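You operate a simulated robot arm through the tools that you are given. There is no shell and no other tool. Be economical: measure what you need, move in short steps, check, and stop when the job is done.

You are at the controls of a simulated robot arm. One attempt, no reset.

TASK
Test the socket board's trip with the EXTRA switch on, then reset it.
Fine: press TEST and see LIVE go out; main switch off, trip lever up, main on again, EXTRA switch off.
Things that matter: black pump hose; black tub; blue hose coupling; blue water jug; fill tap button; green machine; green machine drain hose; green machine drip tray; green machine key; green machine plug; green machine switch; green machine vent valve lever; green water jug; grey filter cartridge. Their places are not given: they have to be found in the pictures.

The check looks at the end state, three seconds after you hand in, the way a careful person would. Anything else that was tipped, shoved, dropped, spilled or broken makes it a failure.

THE ROBOT
A 6-joint arm with a two-finger parallel gripper, fixed in place. Base frame: the origin is at the foot of the arm, x ahead of it, y to its left, z up. Readings come in cm, degrees, newtons and seconds.
Its first joint turns from -166.0 to 166.0 degrees. Payload 4.1 kg.
Tool frame: the origin (TCP) lies between the finger pads and is the grasp point; the fingertips stand 2.3 cm ahead of it; z points along the fingers, y is the line along which they close. Largest opening 9.4 cm; finger width 3.8, thickness 1; the body of the gripper, 5.4 by 9.6 cm, starts 3.9 cm behind the TCP.
Orientation is told as [roll, pitch, yaw] about the base's x, y, z axes, in that order, counted from this pose: with the fingers straight down and closing along the base's y, the tool's x points along the base's -x, its y along +y and its z along -z.

THE INTERFACE
- The arm moves only by the tool apply_moves. Its argument "commands" is a list of rows, each an object (a shift or turn left out is 0, a gripper value left out holds the last) with "xyz": the shift along the base's x, y, z in cm, a list of three; "rotation": the turn, a rotation vector about the base's x, y, z in degrees, a list of three; "claw": the closure in counts, from 0 (fully open) to 255 (shut). In form: [{"xyz": [x, y, z], "rotation": [wx, wy, wz], "claw": claw}, ...]. A call has 1 to 12 rows; each row shifts and turns the commanded pose from where the row before left it. Rows are played at 5 a second. More than 5 cm and 8.6 degrees between two rows, or a gripper value outside its range, and nothing of the call is played. A pose out of reach is approached as far as the arm can. The call stops where the force on the tool passes 90 N (or 10 N more than at its start, if that is more) or the arm is blocked; 0.2 s more then pass. Each finger travels about 4.5 cm/s and halts on what it meets, pressing with about 35 N; the grip force reading is that of the motor and also rises with nothing between the fingers. The clock runs only during rows and for 0.2 s after the last one: add rows that do not move to give the fingers time. It gives the time, the measured TCP pose, the force on the tool (base axes), the opening and the grip force at its end, in the units of the frame above (readings bear some noise), with the torque about the TCP (base axes, N m) and any sound that the robot's microphone picked up.
- Cameras (640 x 400 px; columns grow to the right, rows downward): "scene" is fixed at [40, 50.18, 183.97]; the picture's right is [-1.00, -0.02, 0.00], its down [-0.01, 0.71, -0.70] and it looks along [0.01, -0.70, -0.71] (base axes); focal length 337 px, centre (320, 200). "wrist" rides on the gripper at [8.6, 1.6, -7.4] in the tool frame; the picture's right is [-0.18, 0.98, 0.00], its down [-0.58, -0.11, -0.81] and it looks along [-0.79, -0.15, 0.59] (tool axes); focal length 243 px, centre (320, 200).
- camera(camera): a new picture of that camera. No time passes.
- raise_lower(by): slides the trunk up (or, below 0, down) by that many cm; the arm rides with it, the base frame stays. It gives what a move gives, with no picture.
- pixel_to_xyz(camera, pixels): for up to 12 pixels [column, row] of the newest picture of that camera ("zoom" is the newest enlarged one), the place [x, y, z] in the base frame of the surface seen there, good to about 0.2 cm. No time passes.
- zoom(camera, box): a new picture of the part [left, top, right, bottom] of that camera's present view, enlarged. No time passes.
- hand_in(): hands the job in; it is judged then, once.

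Work in short steps. Measure before you move; look again where a grasp or a placing could have gone wrong, and mend it. You have 80 turns and 46 pictures in all, those below and enlarged ones among them. Open the gripper and draw the arm clear of the work before you hand the job in, unless the task says otherwise; then end with one line.

The tools are called after "Call:" by a JSON object that holds its "name" and its "arguments". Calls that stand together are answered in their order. apply_moves: Moves the arm, as the interface text tells. Its arguments: {"type":"object","properties":{"commands":{"type":"array"}},"required":["commands"]} The other tools are called the same way: raise_lower (by) slides the trunk up or down; camera (camera) takes a picture; pixel_to_xyz (camera, pixels) gives the place of the surface under pixels of a picture; zoom (camera, box) takes an enlarged picture of a part of a camera's view; hand_in () hands the job in.

At the start:

```text
time: 0.0
position: [12.21, -27.24, 139.23]
tool_rot: [0.0, 0.0, -0.1]
ft_force: [0.8, -0.9, -0.4]
torque: [0.02, 0.02, 0.02]
gripper_width: 9.37
finger_force: 0.0
trunk travel left (down, up): [-52.5, 6.5]
```

scene: 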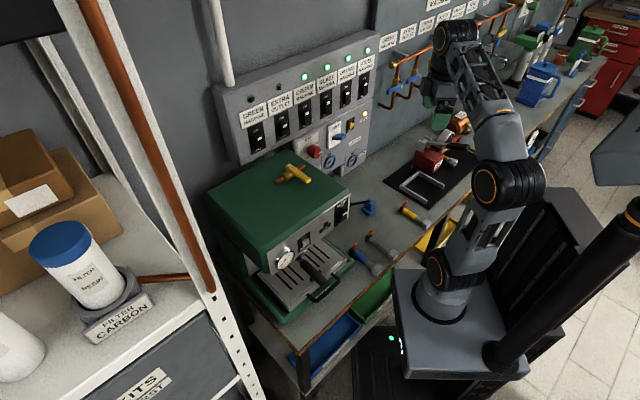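
wrist: 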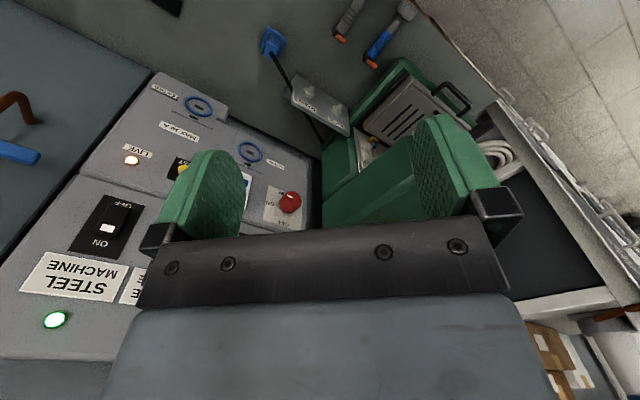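

The switch panel is in the scene around (220-380, 40-190). I zoom in on it.

Call:
{"name": "zoom", "arguments": {"camera": "scene", "box": [210, 30, 390, 190]}}

Call:
{"name": "zoom", "arguments": {"camera": "wrist", "box": [0, 50, 340, 300]}}

```text
2.50 times, centred on (300, 110) of scene
```

zoom: 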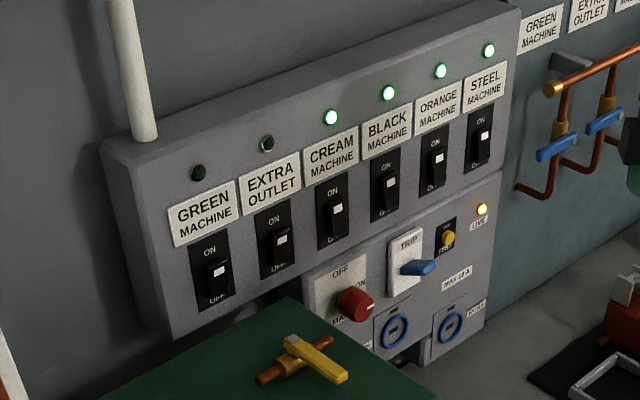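

```text
1.60 times, centred on (170, 175) of wrist
```

zoom: 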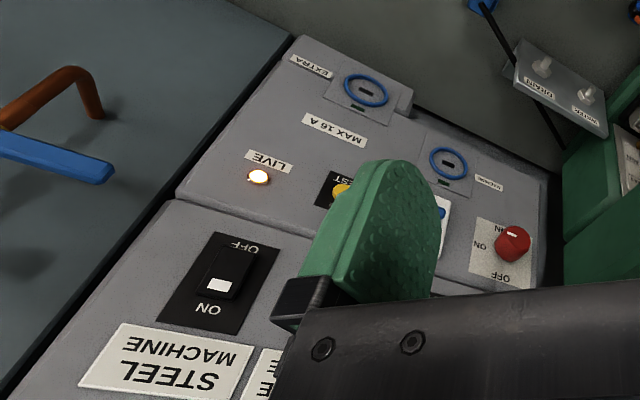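

I measure the panel's parts via the scene zoom again, tighter, for precision.

Call:
{"name": "zoom", "arguments": {"camera": "scene", "box": [290, 100, 370, 180]}}

Call:
{"name": "pixel_to_xyz", "arguments": {"camera": "zoom", "pixels": [[320, 200]]}}

```text
5.00 times, centred on (330, 140) of scene
```

zoom: 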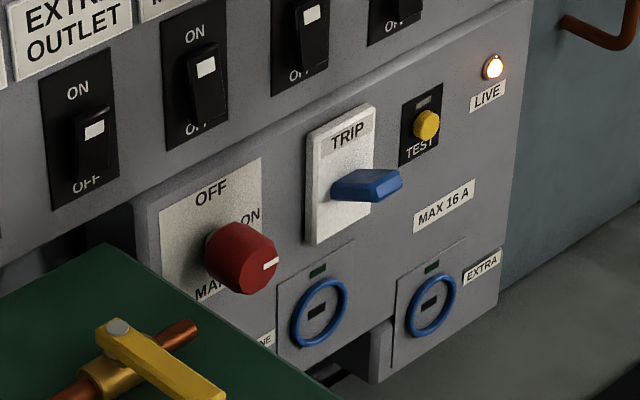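

```text
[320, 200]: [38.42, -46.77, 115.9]
```

I measure the key parts in this zoom.

Call:
{"name": "pixel_to_xyz", "arguments": {"camera": "zoom", "pixels": [[427, 122], [410, 150], [395, 182], [340, 188], [320, 230], [350, 125], [268, 265], [235, 250], [180, 220], [240, 180], [450, 220], [493, 66]]}}

Call:
{"name": "pixel_to_xyz", "arguments": {"camera": "zoom", "pixels": [[93, 130], [95, 112], [90, 160], [60, 130], [108, 130], [205, 68], [205, 55], [205, 95], [178, 70], [60, 190], [95, 65], [103, 345]]}}

Call:
{"name": "zoom", "arguments": {"camera": "scene", "box": [260, 90, 340, 140]}}

```text
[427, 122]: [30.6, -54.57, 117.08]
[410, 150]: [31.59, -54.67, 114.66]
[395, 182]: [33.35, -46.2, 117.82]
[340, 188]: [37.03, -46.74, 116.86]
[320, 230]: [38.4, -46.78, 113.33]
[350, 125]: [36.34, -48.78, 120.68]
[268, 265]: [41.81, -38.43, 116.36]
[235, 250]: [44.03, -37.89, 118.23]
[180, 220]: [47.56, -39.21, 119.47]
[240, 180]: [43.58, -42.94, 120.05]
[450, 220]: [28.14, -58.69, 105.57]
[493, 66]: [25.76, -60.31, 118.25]
```

```text
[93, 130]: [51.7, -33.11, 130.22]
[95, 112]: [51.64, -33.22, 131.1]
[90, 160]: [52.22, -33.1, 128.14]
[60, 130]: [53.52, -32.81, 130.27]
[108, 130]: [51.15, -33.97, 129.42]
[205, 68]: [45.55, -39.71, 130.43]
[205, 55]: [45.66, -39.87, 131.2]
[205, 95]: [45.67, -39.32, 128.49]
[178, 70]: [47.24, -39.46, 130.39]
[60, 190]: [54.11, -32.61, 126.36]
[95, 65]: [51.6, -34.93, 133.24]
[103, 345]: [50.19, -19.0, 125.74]
```

```text
8.00 times, centred on (300, 115) of scene
```

zoom: 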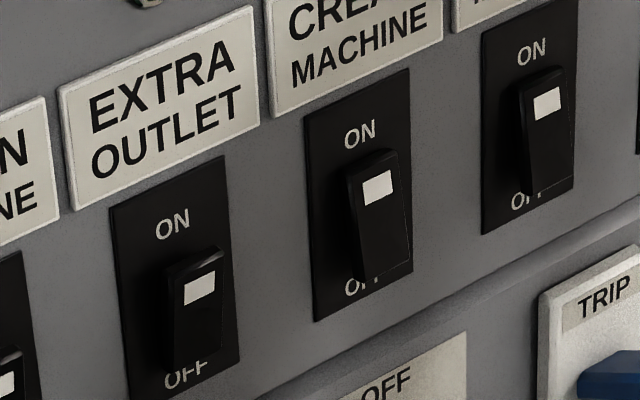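

Next, the green machine's top outline and the arm's base, which bound my approach paths.

Call:
{"name": "pixel_to_xyz", "arguments": {"camera": "scene", "pixels": [[283, 156], [346, 190], [212, 192], [248, 248], [300, 178], [290, 168], [342, 200], [310, 180], [440, 300], [415, 370], [500, 190], [370, 208]]}}

Call:
{"name": "zoom", "arguments": {"camera": "scene", "box": [200, 130, 440, 280]}}

```text
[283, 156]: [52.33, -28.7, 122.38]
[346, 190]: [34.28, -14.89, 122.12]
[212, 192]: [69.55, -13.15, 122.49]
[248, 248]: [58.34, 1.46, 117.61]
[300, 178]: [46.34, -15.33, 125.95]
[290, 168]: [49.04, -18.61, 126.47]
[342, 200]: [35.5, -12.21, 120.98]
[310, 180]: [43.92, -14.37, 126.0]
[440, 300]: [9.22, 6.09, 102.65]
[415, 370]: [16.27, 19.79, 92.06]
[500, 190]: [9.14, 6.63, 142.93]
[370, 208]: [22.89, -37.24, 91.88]
```

```text
2.67 times, centred on (320, 205) of scene
```

zoom: 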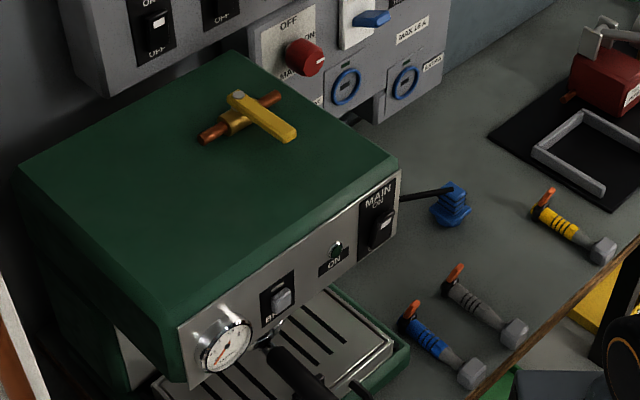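

The panel faces the arm: plane normal ≈ (-0.714, 0.700), right-hand direction u ≈ (-0.70, -0.714). The EXTRA rocker sits at (51.7,-33,131), TEST at (30.6,-54.6,117), the knob at about (42,-38.5,117), and the machine top is at z=122.4. I yaw the tool and move out first, then pitch it forward.

Call:
{"name": "apply_moves", "arguments": {"commands": [{"xyz": [3, -0.7, 0], "rotation": [0, 0, 7.6]}, {"xyz": [3, -0.7, 0], "rotation": [0, 0, 7.6]}, {"xyz": [3, -0.7, 0], "rotation": [0, 0, 7.6]}, {"xyz": [3, -0.7, 0], "rotation": [0, 0, 7.6]}, {"xyz": [3, -0.7, 0], "rotation": [0, 0, 7.6]}, {"xyz": [3, -0.7, 0], "rotation": [0, 0, 7.6]}]}}

```text
time: 1.4
position: [30.41, -31.4, 139.09]
tool_rot: [-0.2, 0.1, 45.8]
ft_force: [-0.1, 0.3, 0.2]
torque: [-0.03, 0.02, 0.02]
gripper_width: 9.4
finger_force: 0.0
trunk travel left (down, up): [-52.5, 6.5]
```

The yaw succeeded. Now I pitch forward about u and close the gripper.

Call:
{"name": "apply_moves", "arguments": {"commands": [{"rotation": [-5.73, -5.84, 0], "claw": 255}, {"rotation": [-5.73, -5.84, 0]}, {"rotation": [-5.73, -5.84, 0]}, {"rotation": [-5.73, -5.84, 0]}, {"rotation": [-5.73, -5.84, 0]}, {"rotation": [-5.73, -5.84, 0]}, {"rotation": [-5.73, -5.84, 0]}, {"rotation": [-5.73, -5.84, 0]}, {"rotation": [-5.73, -5.84, 0]}, {"rotation": [-5.73, -5.84, 0]}, {"rotation": [-5.73, -5.84, 0]}]}}

Call:
{"name": "camera", "arguments": {"camera": "scene"}}

Call:
{"name": "camera", "arguments": {"camera": "wrist"}}

```text
time: 3.8
position: [30.09, -29.87, 141.9]
tool_rot: [-89.2, 0.0, 45.4]
ft_force: [-0.5, -0.1, -0.4]
torque: [0.02, 0.0, 0.02]
gripper_width: 0.0
finger_force: 35.0
out of reach, approached as far as the arm can: row 11
trunk travel left (down, up): [-52.5, 6.5]
```

```text
38 pictures are left
```

scene: 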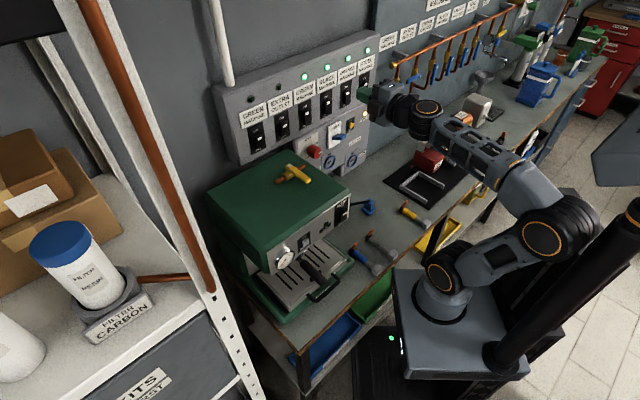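

```text
37 pictures are left
```

wrist: 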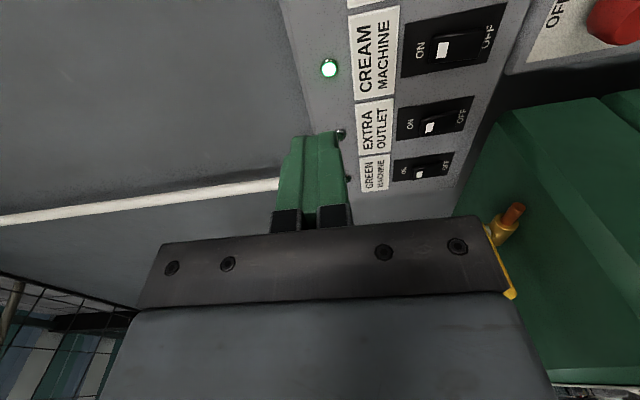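

The tool is horizontal with tool x to the right. I move to a standoff in front of the EXTRA rocker's upper half.

Call:
{"name": "apply_moves", "arguments": {"commands": [{"xyz": [3.2, 0.4, -2]}, {"xyz": [3.2, 0.4, -2]}, {"xyz": [3.2, 0.4, -2]}, {"xyz": [3.2, 0.4, -1]}, {"xyz": [3.2, 0.4, -1]}]}}

```text
time: 5.0
position: [45.9, -26.95, 135.85]
tool_rot: [-90.1, 0.1, 45.6]
ft_force: [0.2, -0.7, 0.8]
torque: [0.01, 0.02, 0.01]
gripper_width: 0.01
finger_force: 35.3
out of reach, approached as far as the arm can: row 1, 2
trunk travel left (down, up): [-52.5, 6.5]
```

Now I lower to the rocker's upper half, still about 5 cm off, and look.

Call:
{"name": "apply_moves", "arguments": {"commands": [{"xyz": [0.25, -0.45, -2.4]}, {"xyz": [0.27, -0.5, -2.4]}, {}]}}

Call:
{"name": "zoom", "arguments": {"camera": "scene", "box": [240, 70, 400, 170]}}

Call:
{"name": "camera", "arguments": {"camera": "wrist"}}

```text
time: 5.8
position: [46.43, -27.97, 131.17]
tool_rot: [-90.0, 0.1, 45.6]
ft_force: [0.6, 0.4, -0.3]
torque: [0.0, -0.02, -0.01]
gripper_width: 0.0
finger_force: 35.1
trunk travel left (down, up): [-52.5, 6.5]
```

```text
4.00 times, centred on (320, 120) of scene
```

zoom: 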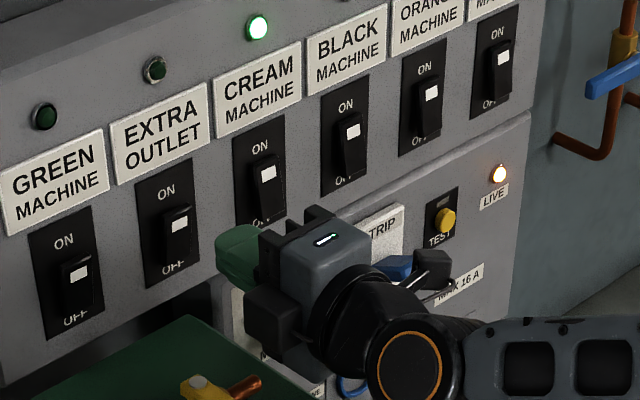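

```text
35 pictures are left
```

wrist: 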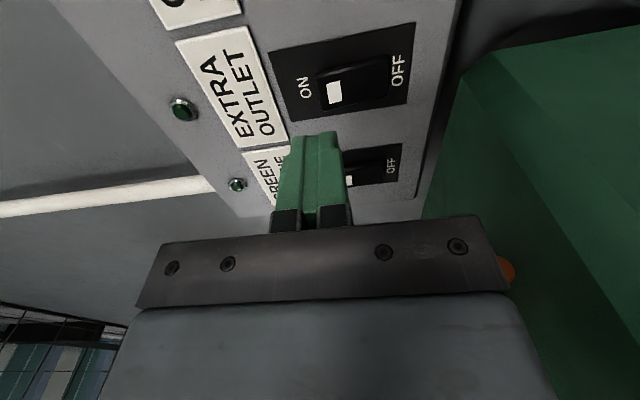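

I measure the rocker through the wrist camera to check the alignment.

Call:
{"name": "pixel_to_xyz", "arguments": {"camera": "wrist", "pixels": [[335, 92], [320, 95], [375, 85], [385, 82], [318, 138], [290, 65], [305, 115]]}}

```text
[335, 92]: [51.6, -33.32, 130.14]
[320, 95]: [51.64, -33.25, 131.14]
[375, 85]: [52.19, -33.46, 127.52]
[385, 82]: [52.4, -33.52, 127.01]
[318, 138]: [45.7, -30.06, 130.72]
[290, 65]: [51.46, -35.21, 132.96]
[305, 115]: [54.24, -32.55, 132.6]
```

Rocker top contact is at f≈60.15 and my tip is at 55.0. I advance 4.6 cm, then in small steps to 5.8 cm.

Call:
{"name": "apply_moves", "arguments": {"commands": [{"xyz": [1.64, -1.61, 0]}, {"xyz": [1.64, -1.61, 0]}, {"xyz": [0.21, -0.21, 0]}, {"xyz": [0.21, -0.21, 0]}, {"xyz": [0.21, -0.21, 0]}, {"xyz": [0.21, -0.21, 0]}]}}

Call:
{"name": "camera", "arguments": {"camera": "wrist"}}

```text
time: 7.2
position: [50.35, -31.91, 131.16]
tool_rot: [-89.9, 0.1, 45.7]
ft_force: [-12.9, 12.4, -6.7]
torque: [0.25, 0.17, -0.28]
gripper_width: 0.02
finger_force: 34.8
trunk travel left (down, up): [-52.5, 6.5]
```

```text
34 pictures are left
```

wrist: 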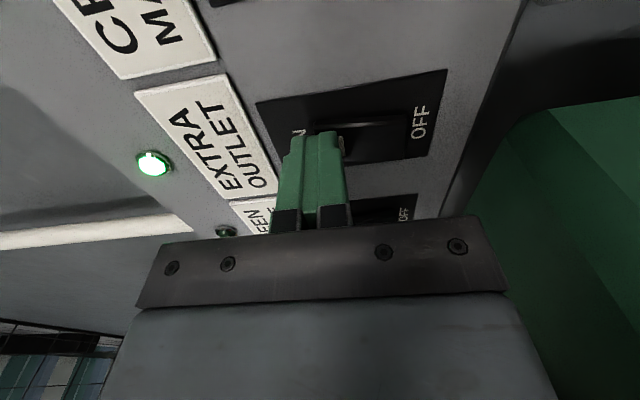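

The EXTRA lamp is now green. I back off and travel to a standoff in front of TEST.

Call:
{"name": "apply_moves", "arguments": {"commands": [{"xyz": [-2.45, 2.4, 0]}, {"xyz": [-2.45, 2.4, 0]}, {"xyz": [-2.45, 2.4, 0]}, {"xyz": [-2.27, -3.03, 0]}, {"xyz": [-2.27, -3.03, 0]}, {"xyz": [-2.27, -3.03, 0]}, {"xyz": [-2.27, -3.03, -2.8]}, {"xyz": [-2.27, -3.03, -2.8]}, {"xyz": [-2.27, -3.03, -2.8]}, {"xyz": [-2.27, -3.03, -2.8]}, {"xyz": [-2.27, -3.03, -2.8]}, {}]}}

Call:
{"name": "camera", "arguments": {"camera": "wrist"}}

Call:
{"name": "zoom", "arguments": {"camera": "scene", "box": [240, 70, 400, 170]}}

```text
time: 9.8
position: [24.98, -49.41, 117.13]
tool_rot: [-90.0, 0.1, 45.6]
ft_force: [-0.4, 0.1, 0.2]
torque: [-0.02, 0.0, 0.03]
gripper_width: 0.0
finger_force: 35.2
trunk travel left (down, up): [-52.5, 6.5]
```

```text
33 pictures are left
```

wrist: 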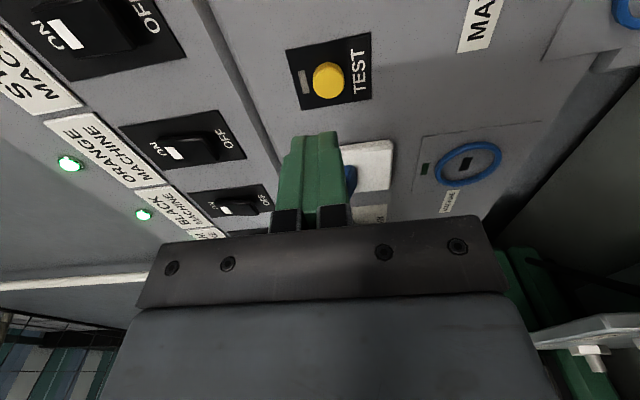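

```text
4.00 times, centred on (320, 120) of scene
```

zoom: 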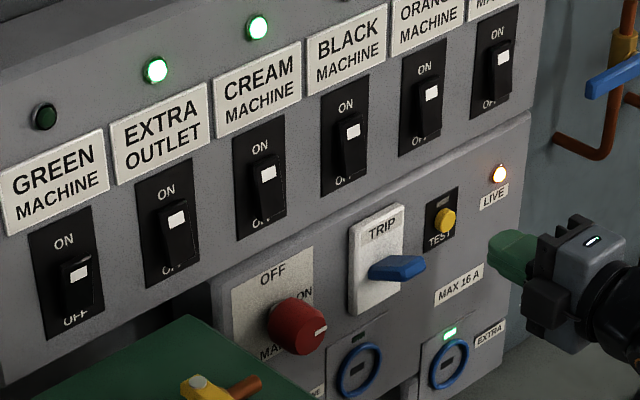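

EXTRA is on and its socket indicator is lit. I measure TEST at (327,80) in the wrist picture.

Call:
{"name": "pixel_to_xyz", "arguments": {"camera": "wrist", "pixels": [[322, 82], [335, 79], [328, 80], [350, 165], [318, 137], [295, 60], [375, 160]]}}

```text
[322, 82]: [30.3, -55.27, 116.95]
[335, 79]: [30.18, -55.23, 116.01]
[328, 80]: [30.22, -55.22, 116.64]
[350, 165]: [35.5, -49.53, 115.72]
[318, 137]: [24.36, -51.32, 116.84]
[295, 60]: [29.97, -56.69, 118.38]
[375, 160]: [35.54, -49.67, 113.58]
```

Button centre is at u≈18.27, f≈60.2, z 116.6. I correct sideways and press in small steps.

Call:
{"name": "apply_moves", "arguments": {"commands": [{"xyz": [-0.31, -0.32, -0.5]}, {"xyz": [1.79, -1.75, 0]}, {"xyz": [1.79, -1.75, 0]}, {"xyz": [0.21, -0.21, 0]}, {"xyz": [0.21, -0.21, 0]}, {"xyz": [0.21, -0.21, 0]}, {}]}}

Call:
{"name": "zoom", "arguments": {"camera": "scene", "box": [240, 70, 400, 170]}}

```text
time: 11.4
position: [29.02, -53.6, 116.65]
tool_rot: [-90.0, 0.1, 45.5]
ft_force: [-0.7, 1.5, -0.5]
torque: [0.03, -0.01, -0.02]
gripper_width: 0.03
finger_force: 35.1
trunk travel left (down, up): [-52.5, 6.5]
```

```text
4.00 times, centred on (320, 120) of scene
```

zoom: 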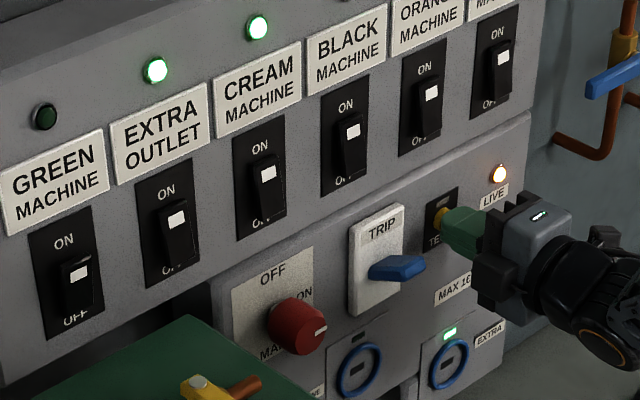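

Only light contact so far (1.5 N), and LIVE is still lit. I press further in small steps.

Call:
{"name": "apply_moves", "arguments": {"commands": [{"xyz": [0.14, -0.14, 0]}, {"xyz": [0.14, -0.14, 0]}, {"xyz": [0.14, -0.14, 0]}, {}]}}

Call:
{"name": "zoom", "arguments": {"camera": "scene", "box": [240, 70, 400, 170]}}

```text
time: 12.4
position: [29.17, -53.97, 116.8]
tool_rot: [-90.0, 0.0, 45.5]
ft_force: [-7.3, 8.0, -1.6]
torque: [0.03, 0.06, -0.08]
gripper_width: 0.0
finger_force: 35.0
trunk travel left (down, up): [-52.5, 6.5]
heard: click
```

```text
4.00 times, centred on (320, 120) of scene
```

zoom: 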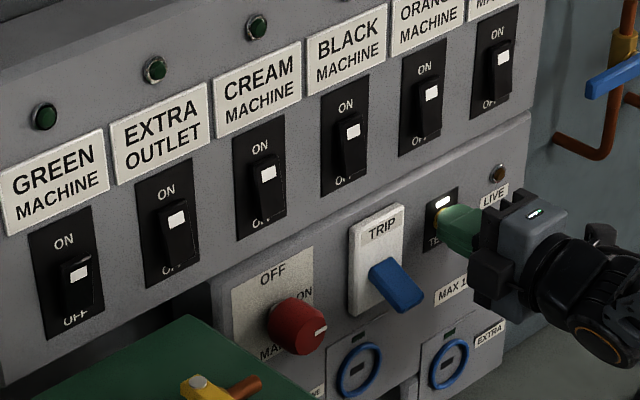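

LIVE is out, and the trip lever dropped. I back off, open the gripper and move in front of the main knob.

Call:
{"name": "apply_moves", "arguments": {"commands": [{"xyz": [-2.14, 2.1, 0]}, {"xyz": [-2.14, 2.1, 0]}, {"xyz": [-2.14, 2.1, 0]}, {"xyz": [2.27, 3.36, 0]}, {"xyz": [2.27, 3.36, 0]}, {"xyz": [2.27, 3.36, 0]}, {"xyz": [2.27, 3.36, 0], "claw": 0}, {"xyz": [2.27, 3.36, 0]}, {}, {}]}}

Call:
{"name": "camera", "arguments": {"camera": "wrist"}}

Call:
{"name": "zoom", "arguments": {"camera": "scene", "box": [240, 70, 400, 170]}}

```text
time: 14.6
position: [34.47, -31.29, 116.89]
tool_rot: [-90.0, 0.1, 45.6]
ft_force: [0.0, -0.2, 0.5]
torque: [0.05, -0.04, -0.01]
gripper_width: 8.68
finger_force: 0.2
out of reach, approached as far as the arm can: row 8
trunk travel left (down, up): [-52.5, 6.5]
```

```text
29 pictures are left
```

wrist: 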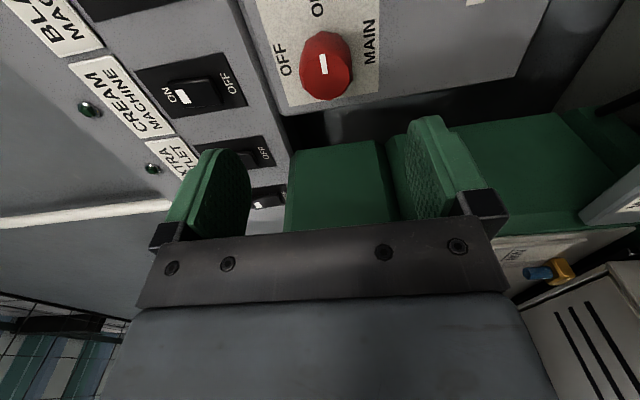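

```text
4.00 times, centred on (320, 120) of scene
```

zoom: 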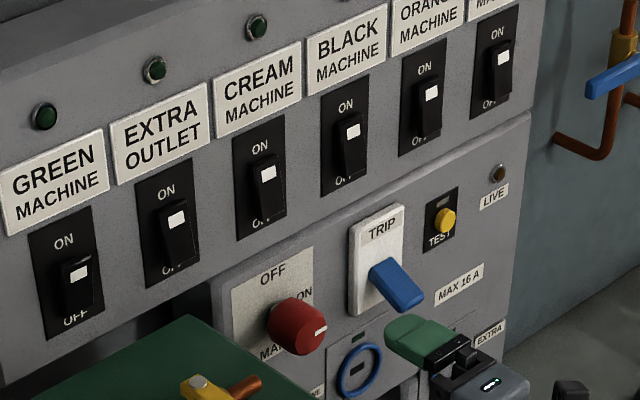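

The knob mark points to ON (right), and OFF is up. I zoom and measure the knob.

Call:
{"name": "zoom", "arguments": {"camera": "wrist", "box": [260, 0, 400, 120]}}

Call:
{"name": "pixel_to_xyz", "arguments": {"camera": "wrist", "pixels": [[324, 63], [304, 75], [350, 65], [312, 45], [325, 85], [335, 45], [325, 97], [345, 85], [340, 100], [306, 60], [300, 20], [365, 70]]}}

```text
3.33 times, centred on (330, 60) of wrist
```

zoom: 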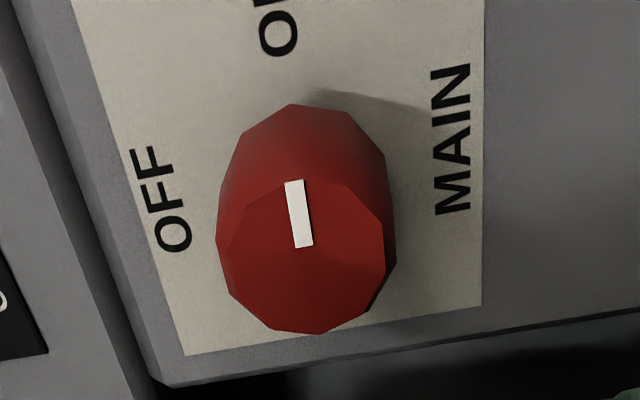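

```text
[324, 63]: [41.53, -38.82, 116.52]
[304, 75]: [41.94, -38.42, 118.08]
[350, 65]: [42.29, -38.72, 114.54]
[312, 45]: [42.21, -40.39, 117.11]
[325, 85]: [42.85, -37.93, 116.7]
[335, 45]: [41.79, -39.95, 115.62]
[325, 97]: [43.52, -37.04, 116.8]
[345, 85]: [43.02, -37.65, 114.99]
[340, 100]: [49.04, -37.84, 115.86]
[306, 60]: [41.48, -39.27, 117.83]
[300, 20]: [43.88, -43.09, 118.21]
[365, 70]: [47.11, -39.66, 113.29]
```

Knob axis is at u≈-2.4, z≈116.6, with its front face at f≈57. I align and advance so the TCP sits at f≈58.

Call:
{"name": "apply_moves", "arguments": {"commands": [{"xyz": [0.42, 0.43, -0.3]}, {"xyz": [2.05, -2.01, 0]}, {"xyz": [2.05, -2.01, 0]}, {"xyz": [2.05, -2.01, 0]}, {"xyz": [2.05, -2.01, 0]}, {}]}}

Call:
{"name": "camera", "arguments": {"camera": "wrist"}}

```text
time: 16.0
position: [43.16, -38.75, 116.5]
tool_rot: [-90.0, 0.0, 45.6]
ft_force: [-0.8, -0.5, 0.3]
torque: [0.03, 0.03, -0.05]
gripper_width: 9.38
finger_force: 0.0
trunk travel left (down, up): [-52.5, 6.5]
```

```text
26 pictures are left
```

wrist: 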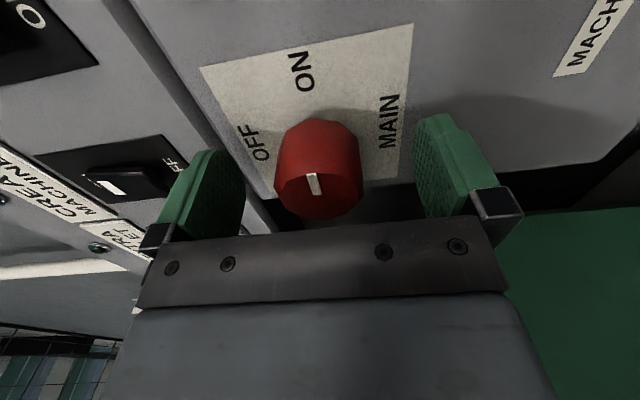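

The knob is centred between the fingers. I close on it.

Call:
{"name": "apply_moves", "arguments": {"commands": [{"claw": 255}, {}, {}, {}, {}]}}

```text
time: 17.2
position: [43.2, -38.75, 116.44]
tool_rot: [-90.0, 0.1, 45.5]
ft_force: [0.8, -0.2, 0.2]
torque: [0.03, 0.0, -0.06]
gripper_width: 3.98
finger_force: 44.7
trunk travel left (down, up): [-52.5, 6.5]
```

Gripped at 3.98 cm. I rotate 90° counter-clockwise (about the outward normal) to OFF.

Call:
{"name": "apply_moves", "arguments": {"commands": [{"rotation": [-5.84, 5.73, 0]}, {"rotation": [-5.84, 5.73, 0]}, {"rotation": [-5.84, 5.73, 0]}, {"rotation": [-5.84, 5.73, 0]}, {"rotation": [-5.84, 5.73, 0]}, {"rotation": [-5.84, 5.73, 0]}, {"rotation": [-5.84, 5.73, 0]}, {"rotation": [-5.84, 5.73, 0]}, {"rotation": [-5.84, 5.73, 0]}, {"rotation": [-5.84, 5.73, 0]}, {"rotation": [-5.84, 5.73, 0]}, {}]}}

Call:
{"name": "camera", "arguments": {"camera": "wrist"}}

```text
time: 19.8
position: [43.19, -38.86, 116.52]
tool_rot: [23.1, 89.0, 160.9]
ft_force: [50.5, 57.3, -32.6]
torque: [-0.46, -0.35, -0.48]
gripper_width: 4.07
finger_force: 44.9
out of reach, approached as far as the arm can: row 11
trunk travel left (down, up): [-52.5, 6.5]
```

```text
25 pictures are left
```

wrist: 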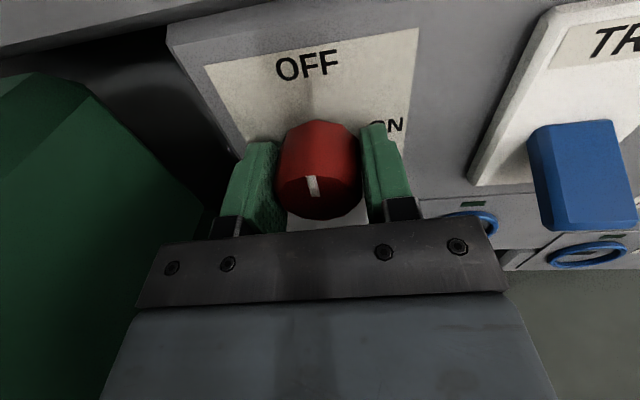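

The mark points at OFF. The 80 N side load probably comes from a slight misalignment, so I release.

Call:
{"name": "apply_moves", "arguments": {"commands": [{"claw": 60}, {}, {}, {}]}}

Call:
{"name": "camera", "arguments": {"camera": "wrist"}}

```text
time: 20.8
position: [41.89, -40.11, 117.17]
tool_rot: [-76.8, 89.6, 59.6]
ft_force: [10.0, 9.5, 5.2]
torque: [0.13, -0.17, -0.1]
gripper_width: 7.84
finger_force: 7.6
trunk travel left (down, up): [-52.5, 6.5]
```

```text
24 pictures are left
```

wrist: 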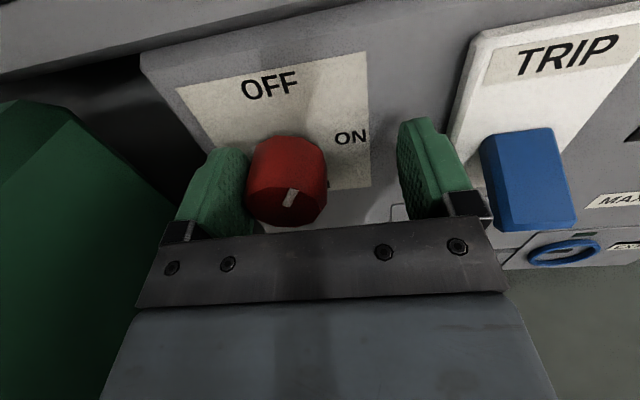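

After release the arm shifted 1.8 cm right, and the left finger leans on the knob. I shift back left to centre, and look.

Call:
{"name": "apply_moves", "arguments": {"commands": [{"xyz": [0.5, 0.5, -0.3], "claw": 0}, {"xyz": [0.4, 0.4, -0.3]}, {}]}}

Call:
{"name": "camera", "arguments": {"camera": "wrist"}}

```text
time: 21.6
position: [41.7, -40.17, 117.04]
tool_rot: [-74.4, 89.4, 62.1]
ft_force: [-0.4, -0.1, -0.1]
torque: [-0.01, -0.01, 0.02]
gripper_width: 9.4
finger_force: 0.1
out of reach, approached as far as the arm can: row 1, 2
trunk travel left (down, up): [-52.5, 6.5]
```

```text
23 pictures are left
```

wrist: 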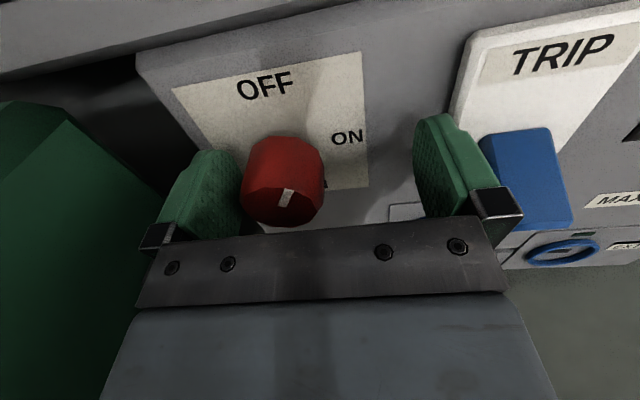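

The knob seems to have been nudged about 20° back toward ON, and the arm is at its joint limit in this roll. I back off, roll back about 57°, and look straight on.

Call:
{"name": "apply_moves", "arguments": {"commands": [{"xyz": [-2, 1.96, 0]}, {"xyz": [-2, 1.96, 0]}, {"rotation": [5.84, -5.73, 0]}, {"rotation": [5.84, -5.73, 0]}, {"rotation": [5.84, -5.73, 0]}, {"rotation": [5.84, -5.73, 0]}, {"rotation": [5.84, -5.73, 0]}, {"rotation": [5.84, -5.73, 0]}, {"rotation": [5.84, -5.73, 0]}, {}]}}

Call:
{"name": "camera", "arguments": {"camera": "wrist"}}

Call:
{"name": "zoom", "arguments": {"camera": "scene", "box": [280, 90, 380, 170]}}

```text
time: 23.8
position: [37.29, -36.65, 117.18]
tool_rot: [-90.0, 32.7, 45.6]
ft_force: [-0.2, -0.8, 0.3]
torque: [-0.01, 0.02, -0.01]
gripper_width: 9.41
finger_force: 0.1
out of reach, approached as far as the arm can: row 1
trunk travel left (down, up): [-52.5, 6.5]
```

```text
22 pictures are left
```

wrist: 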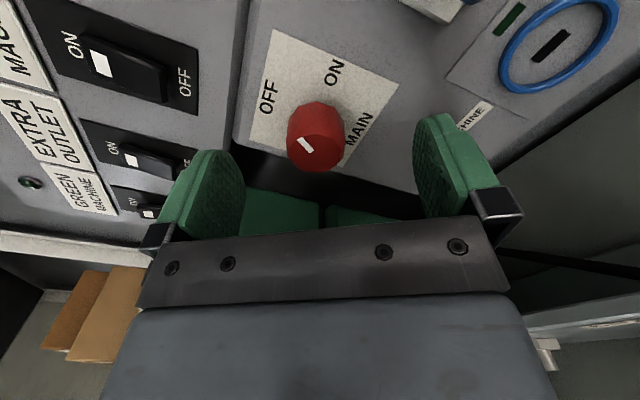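

```text
5.00 times, centred on (330, 130) of scene
```

zoom: 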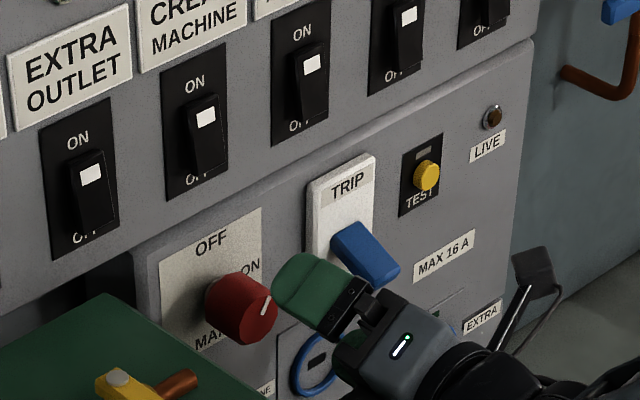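

The knob mark is about 30° short of OFF. I recentre at this roll (32.7°), advance and grip.

Call:
{"name": "apply_moves", "arguments": {"commands": [{"xyz": [0.87, 0.9, -0.33]}, {"xyz": [0.88, 0.89, -0.33]}, {"xyz": [2, -1.96, 0]}, {"xyz": [2, -1.96, 0]}, {}]}}

Call:
{"name": "camera", "arguments": {"camera": "wrist"}}

```text
time: 25.0
position: [43.16, -38.73, 116.49]
tool_rot: [-90.0, 32.8, 45.7]
ft_force: [-0.2, 0.5, -0.1]
torque: [0.01, 0.01, -0.01]
gripper_width: 9.43
finger_force: 0.1
trunk travel left (down, up): [-52.5, 6.5]
```

```text
20 pictures are left
```

wrist: 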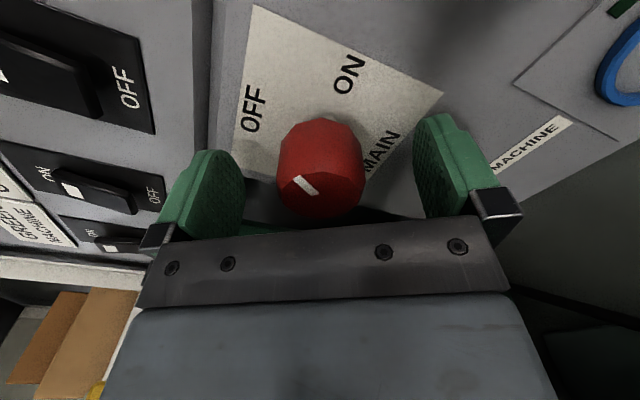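

The mark is about 57° from ON, so about 33° is missing. I grip, turn 33°, and check before release.

Call:
{"name": "apply_moves", "arguments": {"commands": [{"claw": 255}, {}, {}, {}, {}, {"rotation": [-5.84, 5.73, 0]}, {"rotation": [-5.84, 5.73, 0]}, {"rotation": [-5.84, 5.73, 0]}, {"rotation": [-5.84, 5.73, 0]}, {}]}}

Call:
{"name": "zoom", "arguments": {"camera": "scene", "box": [280, 90, 380, 170]}}

```text
time: 27.2
position: [43.0, -38.88, 116.44]
tool_rot: [-89.8, 65.5, 45.8]
ft_force: [-2.6, 3.1, -4.3]
torque: [0.81, 0.79, -0.27]
gripper_width: 4.16
finger_force: 45.0
trunk travel left (down, up): [-52.5, 6.5]
```

```text
5.00 times, centred on (330, 130) of scene
```

zoom: 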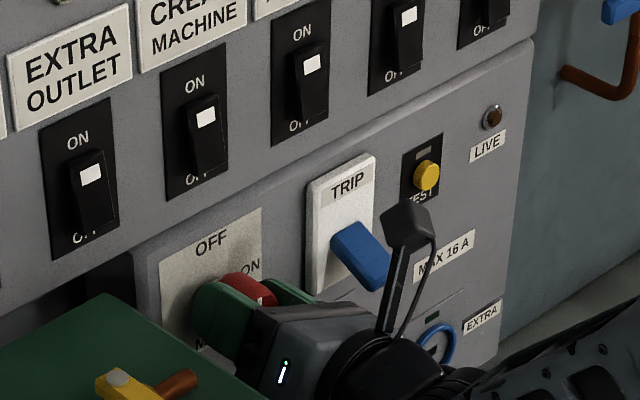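

Low forces this time. I release, retreat straight back 10 cm and check the mark.

Call:
{"name": "apply_moves", "arguments": {"commands": [{"claw": 0}, {}, {}, {}, {"xyz": [-2.1, 2.06, 0]}, {"xyz": [-2.1, 2.06, 0]}, {"xyz": [-2.1, 2.06, 0]}, {}]}}

Call:
{"name": "zoom", "arguments": {"camera": "scene", "box": [280, 90, 380, 170]}}

Call:
{"name": "camera", "arguments": {"camera": "wrist"}}

```text
time: 29.0
position: [36.79, -32.74, 116.56]
tool_rot: [-90.0, 65.5, 45.6]
ft_force: [-0.6, -1.3, -0.1]
torque: [-0.01, -0.01, 0.0]
gripper_width: 9.39
finger_force: 0.2
trunk travel left (down, up): [-52.5, 6.5]
```

```text
5.00 times, centred on (330, 130) of scene
```

zoom: 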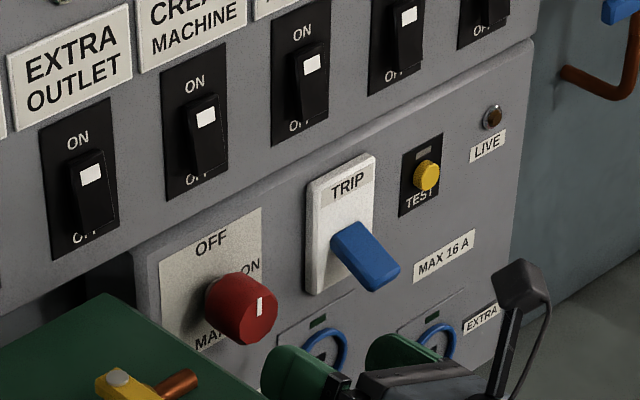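

```text
17 pictures are left
```

wrist: 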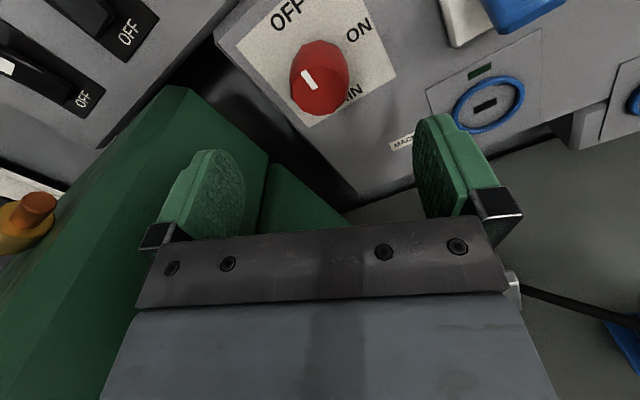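

The mark is vertical: main is OFF. Next I measure the dropped trip lever from the scene zoom.

Call:
{"name": "pixel_to_xyz", "arguments": {"camera": "scene", "pixels": [[335, 136], [337, 140], [340, 143], [342, 144], [343, 146], [334, 139], [338, 147], [334, 128], [330, 146], [341, 140]]}}

Call:
{"name": "pixel_to_xyz", "arguments": {"camera": "zoom", "pixels": [[345, 232], [375, 275], [385, 285], [395, 270], [340, 255], [360, 275], [375, 290], [360, 225], [320, 285], [365, 265]]}}

```text
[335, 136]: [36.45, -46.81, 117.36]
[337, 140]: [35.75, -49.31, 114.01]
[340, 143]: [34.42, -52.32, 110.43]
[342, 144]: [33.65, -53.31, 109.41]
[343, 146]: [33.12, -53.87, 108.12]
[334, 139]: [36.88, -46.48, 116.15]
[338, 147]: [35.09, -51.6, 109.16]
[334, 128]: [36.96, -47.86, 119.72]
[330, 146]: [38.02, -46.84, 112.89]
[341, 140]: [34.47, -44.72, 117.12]
```

```text
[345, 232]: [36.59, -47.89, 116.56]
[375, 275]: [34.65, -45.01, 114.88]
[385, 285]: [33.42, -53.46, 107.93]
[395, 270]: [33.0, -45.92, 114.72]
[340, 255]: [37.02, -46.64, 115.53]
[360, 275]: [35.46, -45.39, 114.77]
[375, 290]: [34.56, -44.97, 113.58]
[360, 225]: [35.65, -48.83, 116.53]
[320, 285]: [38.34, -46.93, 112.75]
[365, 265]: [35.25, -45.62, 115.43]
```

The lever spans u≈7.8–10, with its end at f≈56 and z≈113.6–114.9. I roll back to 0°, close the gripper, and go to a standoff below the lever level.

Call:
{"name": "apply_moves", "arguments": {"commands": [{"xyz": [-0.91, -1.08, -0.75], "rotation": [5.84, -5.73, 0], "claw": 255}, {"xyz": [-0.91, -1.08, -0.75], "rotation": [5.84, -5.73, 0]}, {"xyz": [-0.91, -1.08, -0.75], "rotation": [5.84, -5.73, 0]}, {"xyz": [-0.91, -1.08, -0.75], "rotation": [5.84, -5.73, 0]}, {"xyz": [-0.91, -1.08, -0.75], "rotation": [5.84, -5.73, 0]}, {"xyz": [-0.91, -1.08, -0.75], "rotation": [5.84, -5.73, 0]}, {"xyz": [-0.91, -1.08, -0.75], "rotation": [5.84, -5.73, 0]}, {"xyz": [-0.91, -1.08, -0.75], "rotation": [5.84, -5.73, 0]}, {}]}}

Call:
{"name": "camera", "arguments": {"camera": "wrist"}}

```text
time: 31.0
position: [29.49, -41.35, 110.59]
tool_rot: [-90.0, 0.0, 45.6]
ft_force: [0.2, 0.5, 0.1]
torque: [-0.03, -0.01, 0.03]
gripper_width: 0.0
finger_force: 34.8
trunk travel left (down, up): [-52.5, 6.5]
```

```text
16 pictures are left
```

wrist: 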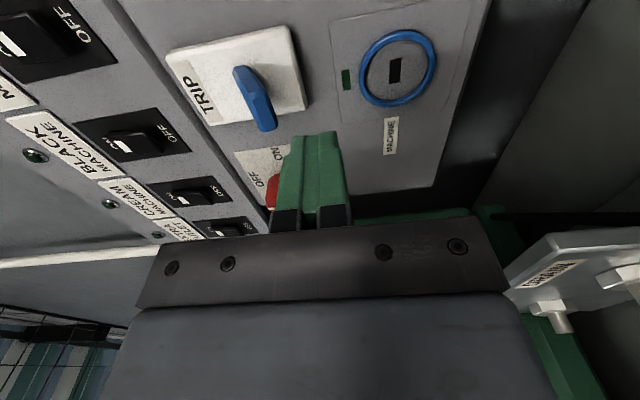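

Call:
{"name": "pixel_to_xyz", "arguments": {"camera": "wrist", "pixels": [[266, 122], [262, 128], [275, 126], [242, 75], [258, 100], [270, 105], [300, 105], [347, 80], [375, 70]]}}

```text
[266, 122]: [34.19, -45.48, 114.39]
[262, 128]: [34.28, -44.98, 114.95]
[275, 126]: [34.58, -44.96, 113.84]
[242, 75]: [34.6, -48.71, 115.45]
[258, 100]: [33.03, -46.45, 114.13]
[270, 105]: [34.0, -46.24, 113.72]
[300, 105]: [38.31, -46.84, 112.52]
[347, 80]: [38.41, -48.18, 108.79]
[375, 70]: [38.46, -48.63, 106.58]
```

Lever underside is at z≈113.6 and I'm aligned at u≈8.9. I slide under it, then lift in small steps.

Call:
{"name": "apply_moves", "arguments": {"commands": [{"xyz": [2.1, -2.06, 0]}, {"xyz": [2.1, -2.06, 0]}, {"xyz": [0, 0, 1.2]}, {"xyz": [0, 0, 0.7]}, {"xyz": [0, 0, 0.6]}, {"xyz": [0, 0, 0.6]}, {"xyz": [0, 0, 0.6]}, {"xyz": [0, 0, 0.5]}, {"xyz": [0, 0, 0.5]}, {}]}}

Call:
{"name": "camera", "arguments": {"camera": "wrist"}}

```text
time: 33.2
position: [33.52, -45.33, 115.5]
tool_rot: [-90.1, 0.2, 45.6]
ft_force: [-14.0, 12.8, -11.6]
torque: [0.08, -0.02, -0.07]
gripper_width: 0.01
finger_force: 35.6
trunk travel left (down, up): [-52.5, 6.5]
```

```text
15 pictures are left
```

wrist: 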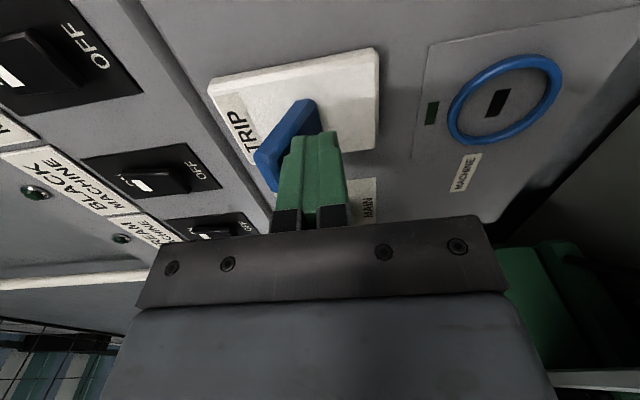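

The lever is rising and now roughly horizontal. No click yet, so I continue lifting in small steps.

Call:
{"name": "apply_moves", "arguments": {"commands": [{"xyz": [-0.1, 0.1, 0.4]}, {"xyz": [-0.1, 0.1, 0.4]}, {"xyz": [-0.1, 0.1, 0.4]}, {}]}}

Call:
{"name": "zoom", "arguments": {"camera": "scene", "box": [280, 90, 380, 170]}}

```text
time: 34.2
position: [33.41, -45.27, 115.38]
tool_rot: [-88.6, -0.2, 45.5]
ft_force: [0.8, -1.0, -46.0]
torque: [0.79, 0.71, -0.02]
gripper_width: 0.0
finger_force: 35.5
trunk travel left (down, up): [-52.5, 6.5]
```

```text
5.00 times, centred on (330, 130) of scene
```

zoom: 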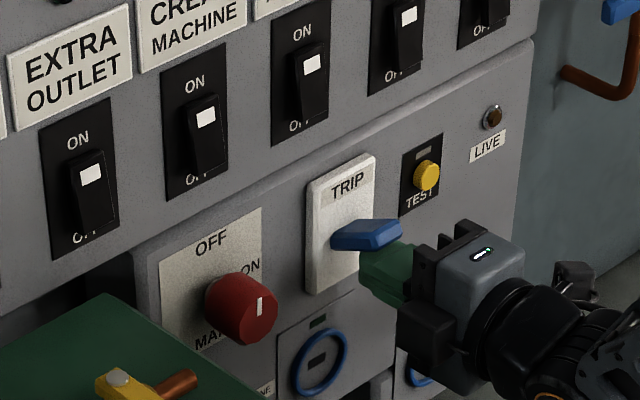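

The lever is against its upper stop (46 N), at its original position. I lower, back off, and check that it stays.

Call:
{"name": "apply_moves", "arguments": {"commands": [{"xyz": [0, 0, -1.2]}, {"xyz": [0, 0, -1]}, {"xyz": [-2.1, 2.06, 0]}, {"xyz": [-2.1, 2.06, 0]}, {}]}}

Call:
{"name": "zoom", "arguments": {"camera": "scene", "box": [280, 90, 380, 170]}}

```text
time: 35.4
position: [29.14, -40.83, 114.3]
tool_rot: [-90.0, 0.2, 45.5]
ft_force: [-0.4, -0.1, 0.3]
torque: [0.0, -0.03, 0.01]
gripper_width: 0.0
finger_force: 35.4
trunk travel left (down, up): [-52.5, 6.5]
```

```text
5.00 times, centred on (330, 130) of scene
```

zoom: 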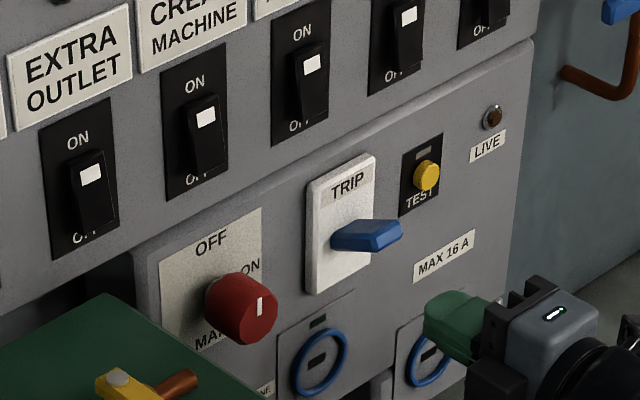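

The lever stays up. I return to the knob standoff with roll 65°, gripper open.

Call:
{"name": "apply_moves", "arguments": {"commands": [{"xyz": [0.956, 1.01, 0.28], "rotation": [-5.84, 5.73, 0], "claw": 0}, {"xyz": [0.956, 1.01, 0.28], "rotation": [-5.84, 5.73, 0]}, {"xyz": [0.956, 1.01, 0.28], "rotation": [-5.84, 5.73, 0]}, {"xyz": [0.956, 1.01, 0.28], "rotation": [-5.84, 5.73, 0]}, {"xyz": [0.956, 1.01, 0.28], "rotation": [-5.84, 5.73, 0]}, {"xyz": [0.956, 1.01, 0.28], "rotation": [-5.84, 5.73, 0]}, {"xyz": [0.956, 1.01, 0.28], "rotation": [-5.84, 5.73, 0]}, {"xyz": [0.956, 1.01, 0.28], "rotation": [-5.84, 5.73, 0]}, {}]}}

```text
time: 37.4
position: [36.84, -32.85, 116.53]
tool_rot: [-90.0, 65.6, 45.7]
ft_force: [-0.1, 0.0, 0.8]
torque: [-0.01, -0.01, 0.01]
gripper_width: 9.39
finger_force: 0.1
trunk travel left (down, up): [-52.5, 6.5]
```

In place; I advance onto the knob and grip.

Call:
{"name": "apply_moves", "arguments": {"commands": [{"xyz": [2.09, -1.99, 0]}, {"xyz": [2.09, -1.99, 0]}, {"xyz": [2.08, -1.98, 0]}, {}, {"claw": 255}, {}, {}, {}, {}]}}

```text
time: 39.4
position: [43.05, -38.92, 116.5]
tool_rot: [-90.1, 65.5, 45.5]
ft_force: [2.9, 0.8, 2.8]
torque: [0.32, 0.34, -0.43]
gripper_width: 4.16
finger_force: 45.0
trunk travel left (down, up): [-52.5, 6.5]
```

Gripped. I turn clockwise 90° back to ON.

Call:
{"name": "apply_moves", "arguments": {"commands": [{"rotation": [5.84, -5.73, 0]}, {"rotation": [5.84, -5.73, 0]}, {"rotation": [5.84, -5.73, 0]}, {"rotation": [5.84, -5.73, 0]}, {"rotation": [5.84, -5.73, 0]}, {"rotation": [5.84, -5.73, 0]}, {"rotation": [5.84, -5.73, 0]}, {"rotation": [5.84, -5.73, 0]}, {"rotation": [5.84, -5.73, 0]}, {"rotation": [5.84, -5.73, 0]}, {"rotation": [5.84, -5.73, 0]}, {}]}}

Call:
{"name": "zoom", "arguments": {"camera": "scene", "box": [240, 70, 400, 170]}}

```text
time: 42.0
position: [43.1, -38.76, 116.38]
tool_rot: [-90.1, -24.5, 45.7]
ft_force: [2.1, -1.3, -0.6]
torque: [-0.79, -0.01, 0.34]
gripper_width: 4.17
finger_force: 44.8
trunk travel left (down, up): [-52.5, 6.5]
```

```text
4.00 times, centred on (320, 120) of scene
```

zoom: 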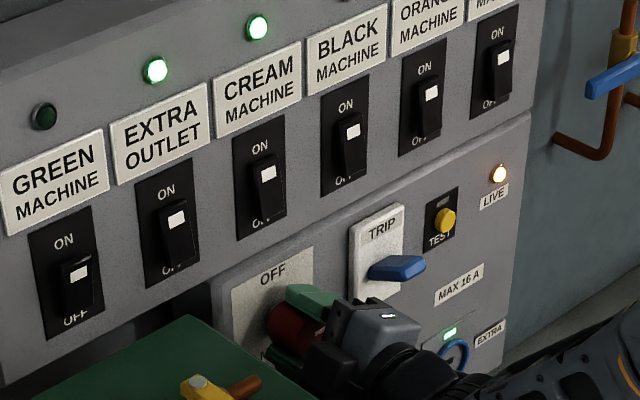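

LIVE and the EXTRA outlet lamps are back. I release and back off straight.

Call:
{"name": "apply_moves", "arguments": {"commands": [{"claw": 0}, {}, {}, {}, {"xyz": [-2.1, 2.06, 0]}, {"xyz": [-2.1, 2.06, 0]}, {"xyz": [-2.1, 2.06, 0]}, {"rotation": [-5.84, 5.73, 0], "claw": 255}, {"rotation": [-5.84, 5.73, 0]}, {"rotation": [-5.84, 5.73, 0]}, {}]}}

Call:
{"name": "zoom", "arguments": {"camera": "scene", "box": [240, 70, 400, 170]}}

```text
time: 44.4
position: [36.75, -32.65, 116.52]
tool_rot: [-89.9, 0.2, 45.6]
ft_force: [-0.1, 0.3, -0.1]
torque: [0.01, 0.0, 0.03]
gripper_width: 0.51
finger_force: 0.0
trunk travel left (down, up): [-52.5, 6.5]
```

```text
4.00 times, centred on (320, 120) of scene
```

zoom: 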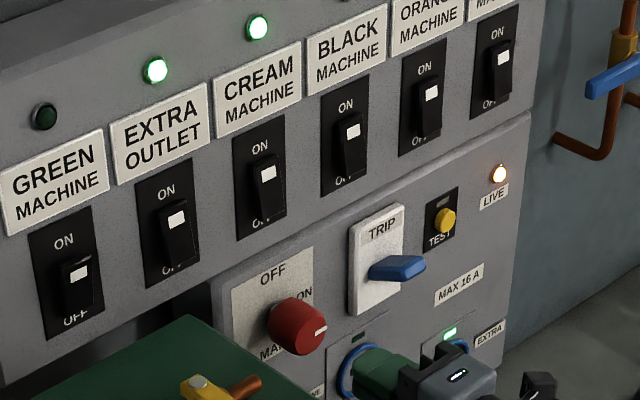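

Main is back on, matching the start. I go up, pitch the tool 20° down (to clear the machine top), and move in front of EXTRA, above its lower half.

Call:
{"name": "apply_moves", "arguments": {"commands": [{"xyz": [0, 0, 4.4]}, {"xyz": [0, 0, 4.4], "rotation": [4.67, 4.76, 0]}, {"xyz": [0, 0, 4.4], "rotation": [4.67, 4.76, 0]}, {"xyz": [0, 0, 4.4], "rotation": [4.67, 4.76, 0]}, {"xyz": [3.33, 1.4, 0]}, {"xyz": [3.33, 1.4, 0]}, {"xyz": [3.33, 1.4, 0]}, {}]}}

```text
time: 46.2
position: [47.75, -27.91, 131.71]
tool_rot: [-75.5, -0.8, 49.0]
ft_force: [0.7, 0.1, -0.8]
torque: [-0.02, 0.0, 0.02]
gripper_width: 0.0
finger_force: 34.4
out of reach, approached as far as the arm can: row 4
trunk travel left (down, up): [-52.5, 6.5]
```

The pose came out slightly off: pitch 14.5°, yaw +3.4°. I correct it and shift to the standoff.

Call:
{"name": "apply_moves", "arguments": {"commands": [{"xyz": [-0.5, -0.3, 0], "rotation": [0, 0, -3.4]}, {"xyz": [-0.5, -0.25, -1.1], "rotation": [3.8, 3.9, 0]}, {"xyz": [0, 0, -1.1]}, {}]}}

Call:
{"name": "camera", "arguments": {"camera": "wrist"}}

Call:
{"name": "camera", "arguments": {"camera": "scene"}}

```text
time: 47.2
position: [46.68, -28.31, 129.61]
tool_rot: [-70.1, -0.7, 45.6]
ft_force: [0.7, 0.6, 0.3]
torque: [0.0, 0.0, -0.02]
gripper_width: 0.0
finger_force: 35.4
trunk travel left (down, up): [-52.5, 6.5]
```

```text
10 pictures are left
```

wrist: 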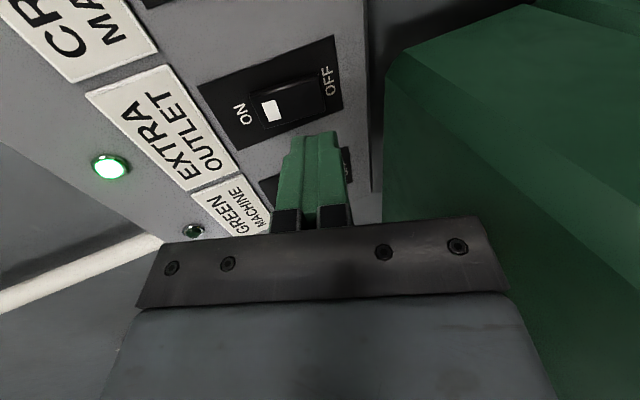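

```text
9 pictures are left
```

scene: 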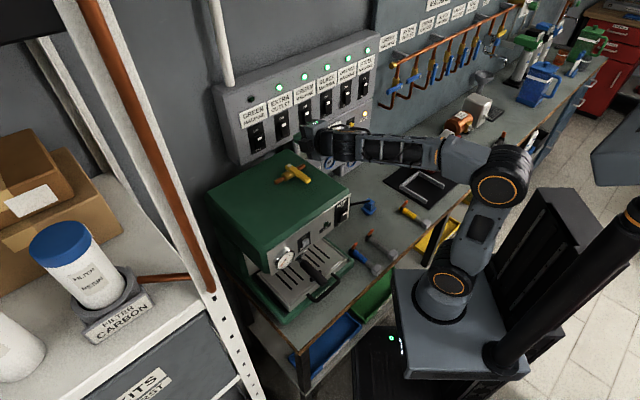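

Call:
{"name": "pixel_to_xyz", "arguments": {"camera": "wrist", "pixels": [[315, 97], [305, 100], [322, 95], [270, 110], [322, 110], [318, 138], [302, 142], [337, 140]]}}

```text
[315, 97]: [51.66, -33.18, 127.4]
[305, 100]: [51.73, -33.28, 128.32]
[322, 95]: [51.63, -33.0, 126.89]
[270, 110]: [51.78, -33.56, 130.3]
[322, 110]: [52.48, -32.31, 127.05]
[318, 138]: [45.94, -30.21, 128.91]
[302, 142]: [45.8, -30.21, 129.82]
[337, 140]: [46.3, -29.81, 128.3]
```

The rocker's lower end is at z≈126.8, f≈60. I lower 0.4, advance 4.2 cm, then press in small steps.

Call:
{"name": "apply_moves", "arguments": {"commands": [{"xyz": [1.5, -1.47, -0.4]}, {"xyz": [1.5, -1.47, 0]}, {"xyz": [0.21, -0.21, 0]}, {"xyz": [0.21, -0.21, 0]}, {"xyz": [0.18, -0.18, 0]}, {}]}}

Call:
{"name": "camera", "arguments": {"camera": "wrist"}}

```text
time: 48.6
position: [50.14, -31.71, 129.22]
tool_rot: [-70.0, -0.6, 45.5]
ft_force: [-14.0, 13.1, -9.0]
torque: [0.24, 0.08, -0.27]
gripper_width: 0.01
finger_force: 35.2
trunk travel left (down, up): [-52.5, 6.5]
```

```text
8 pictures are left
```

wrist: 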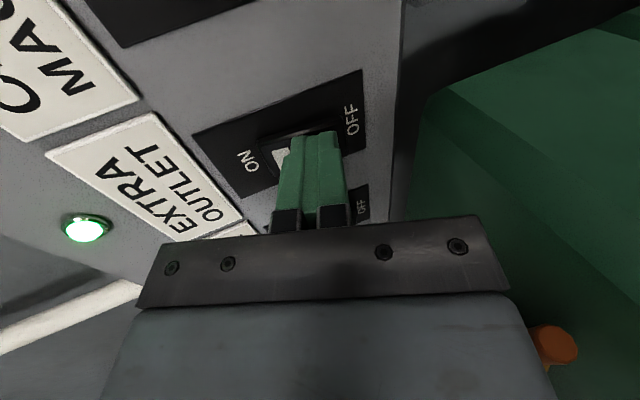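

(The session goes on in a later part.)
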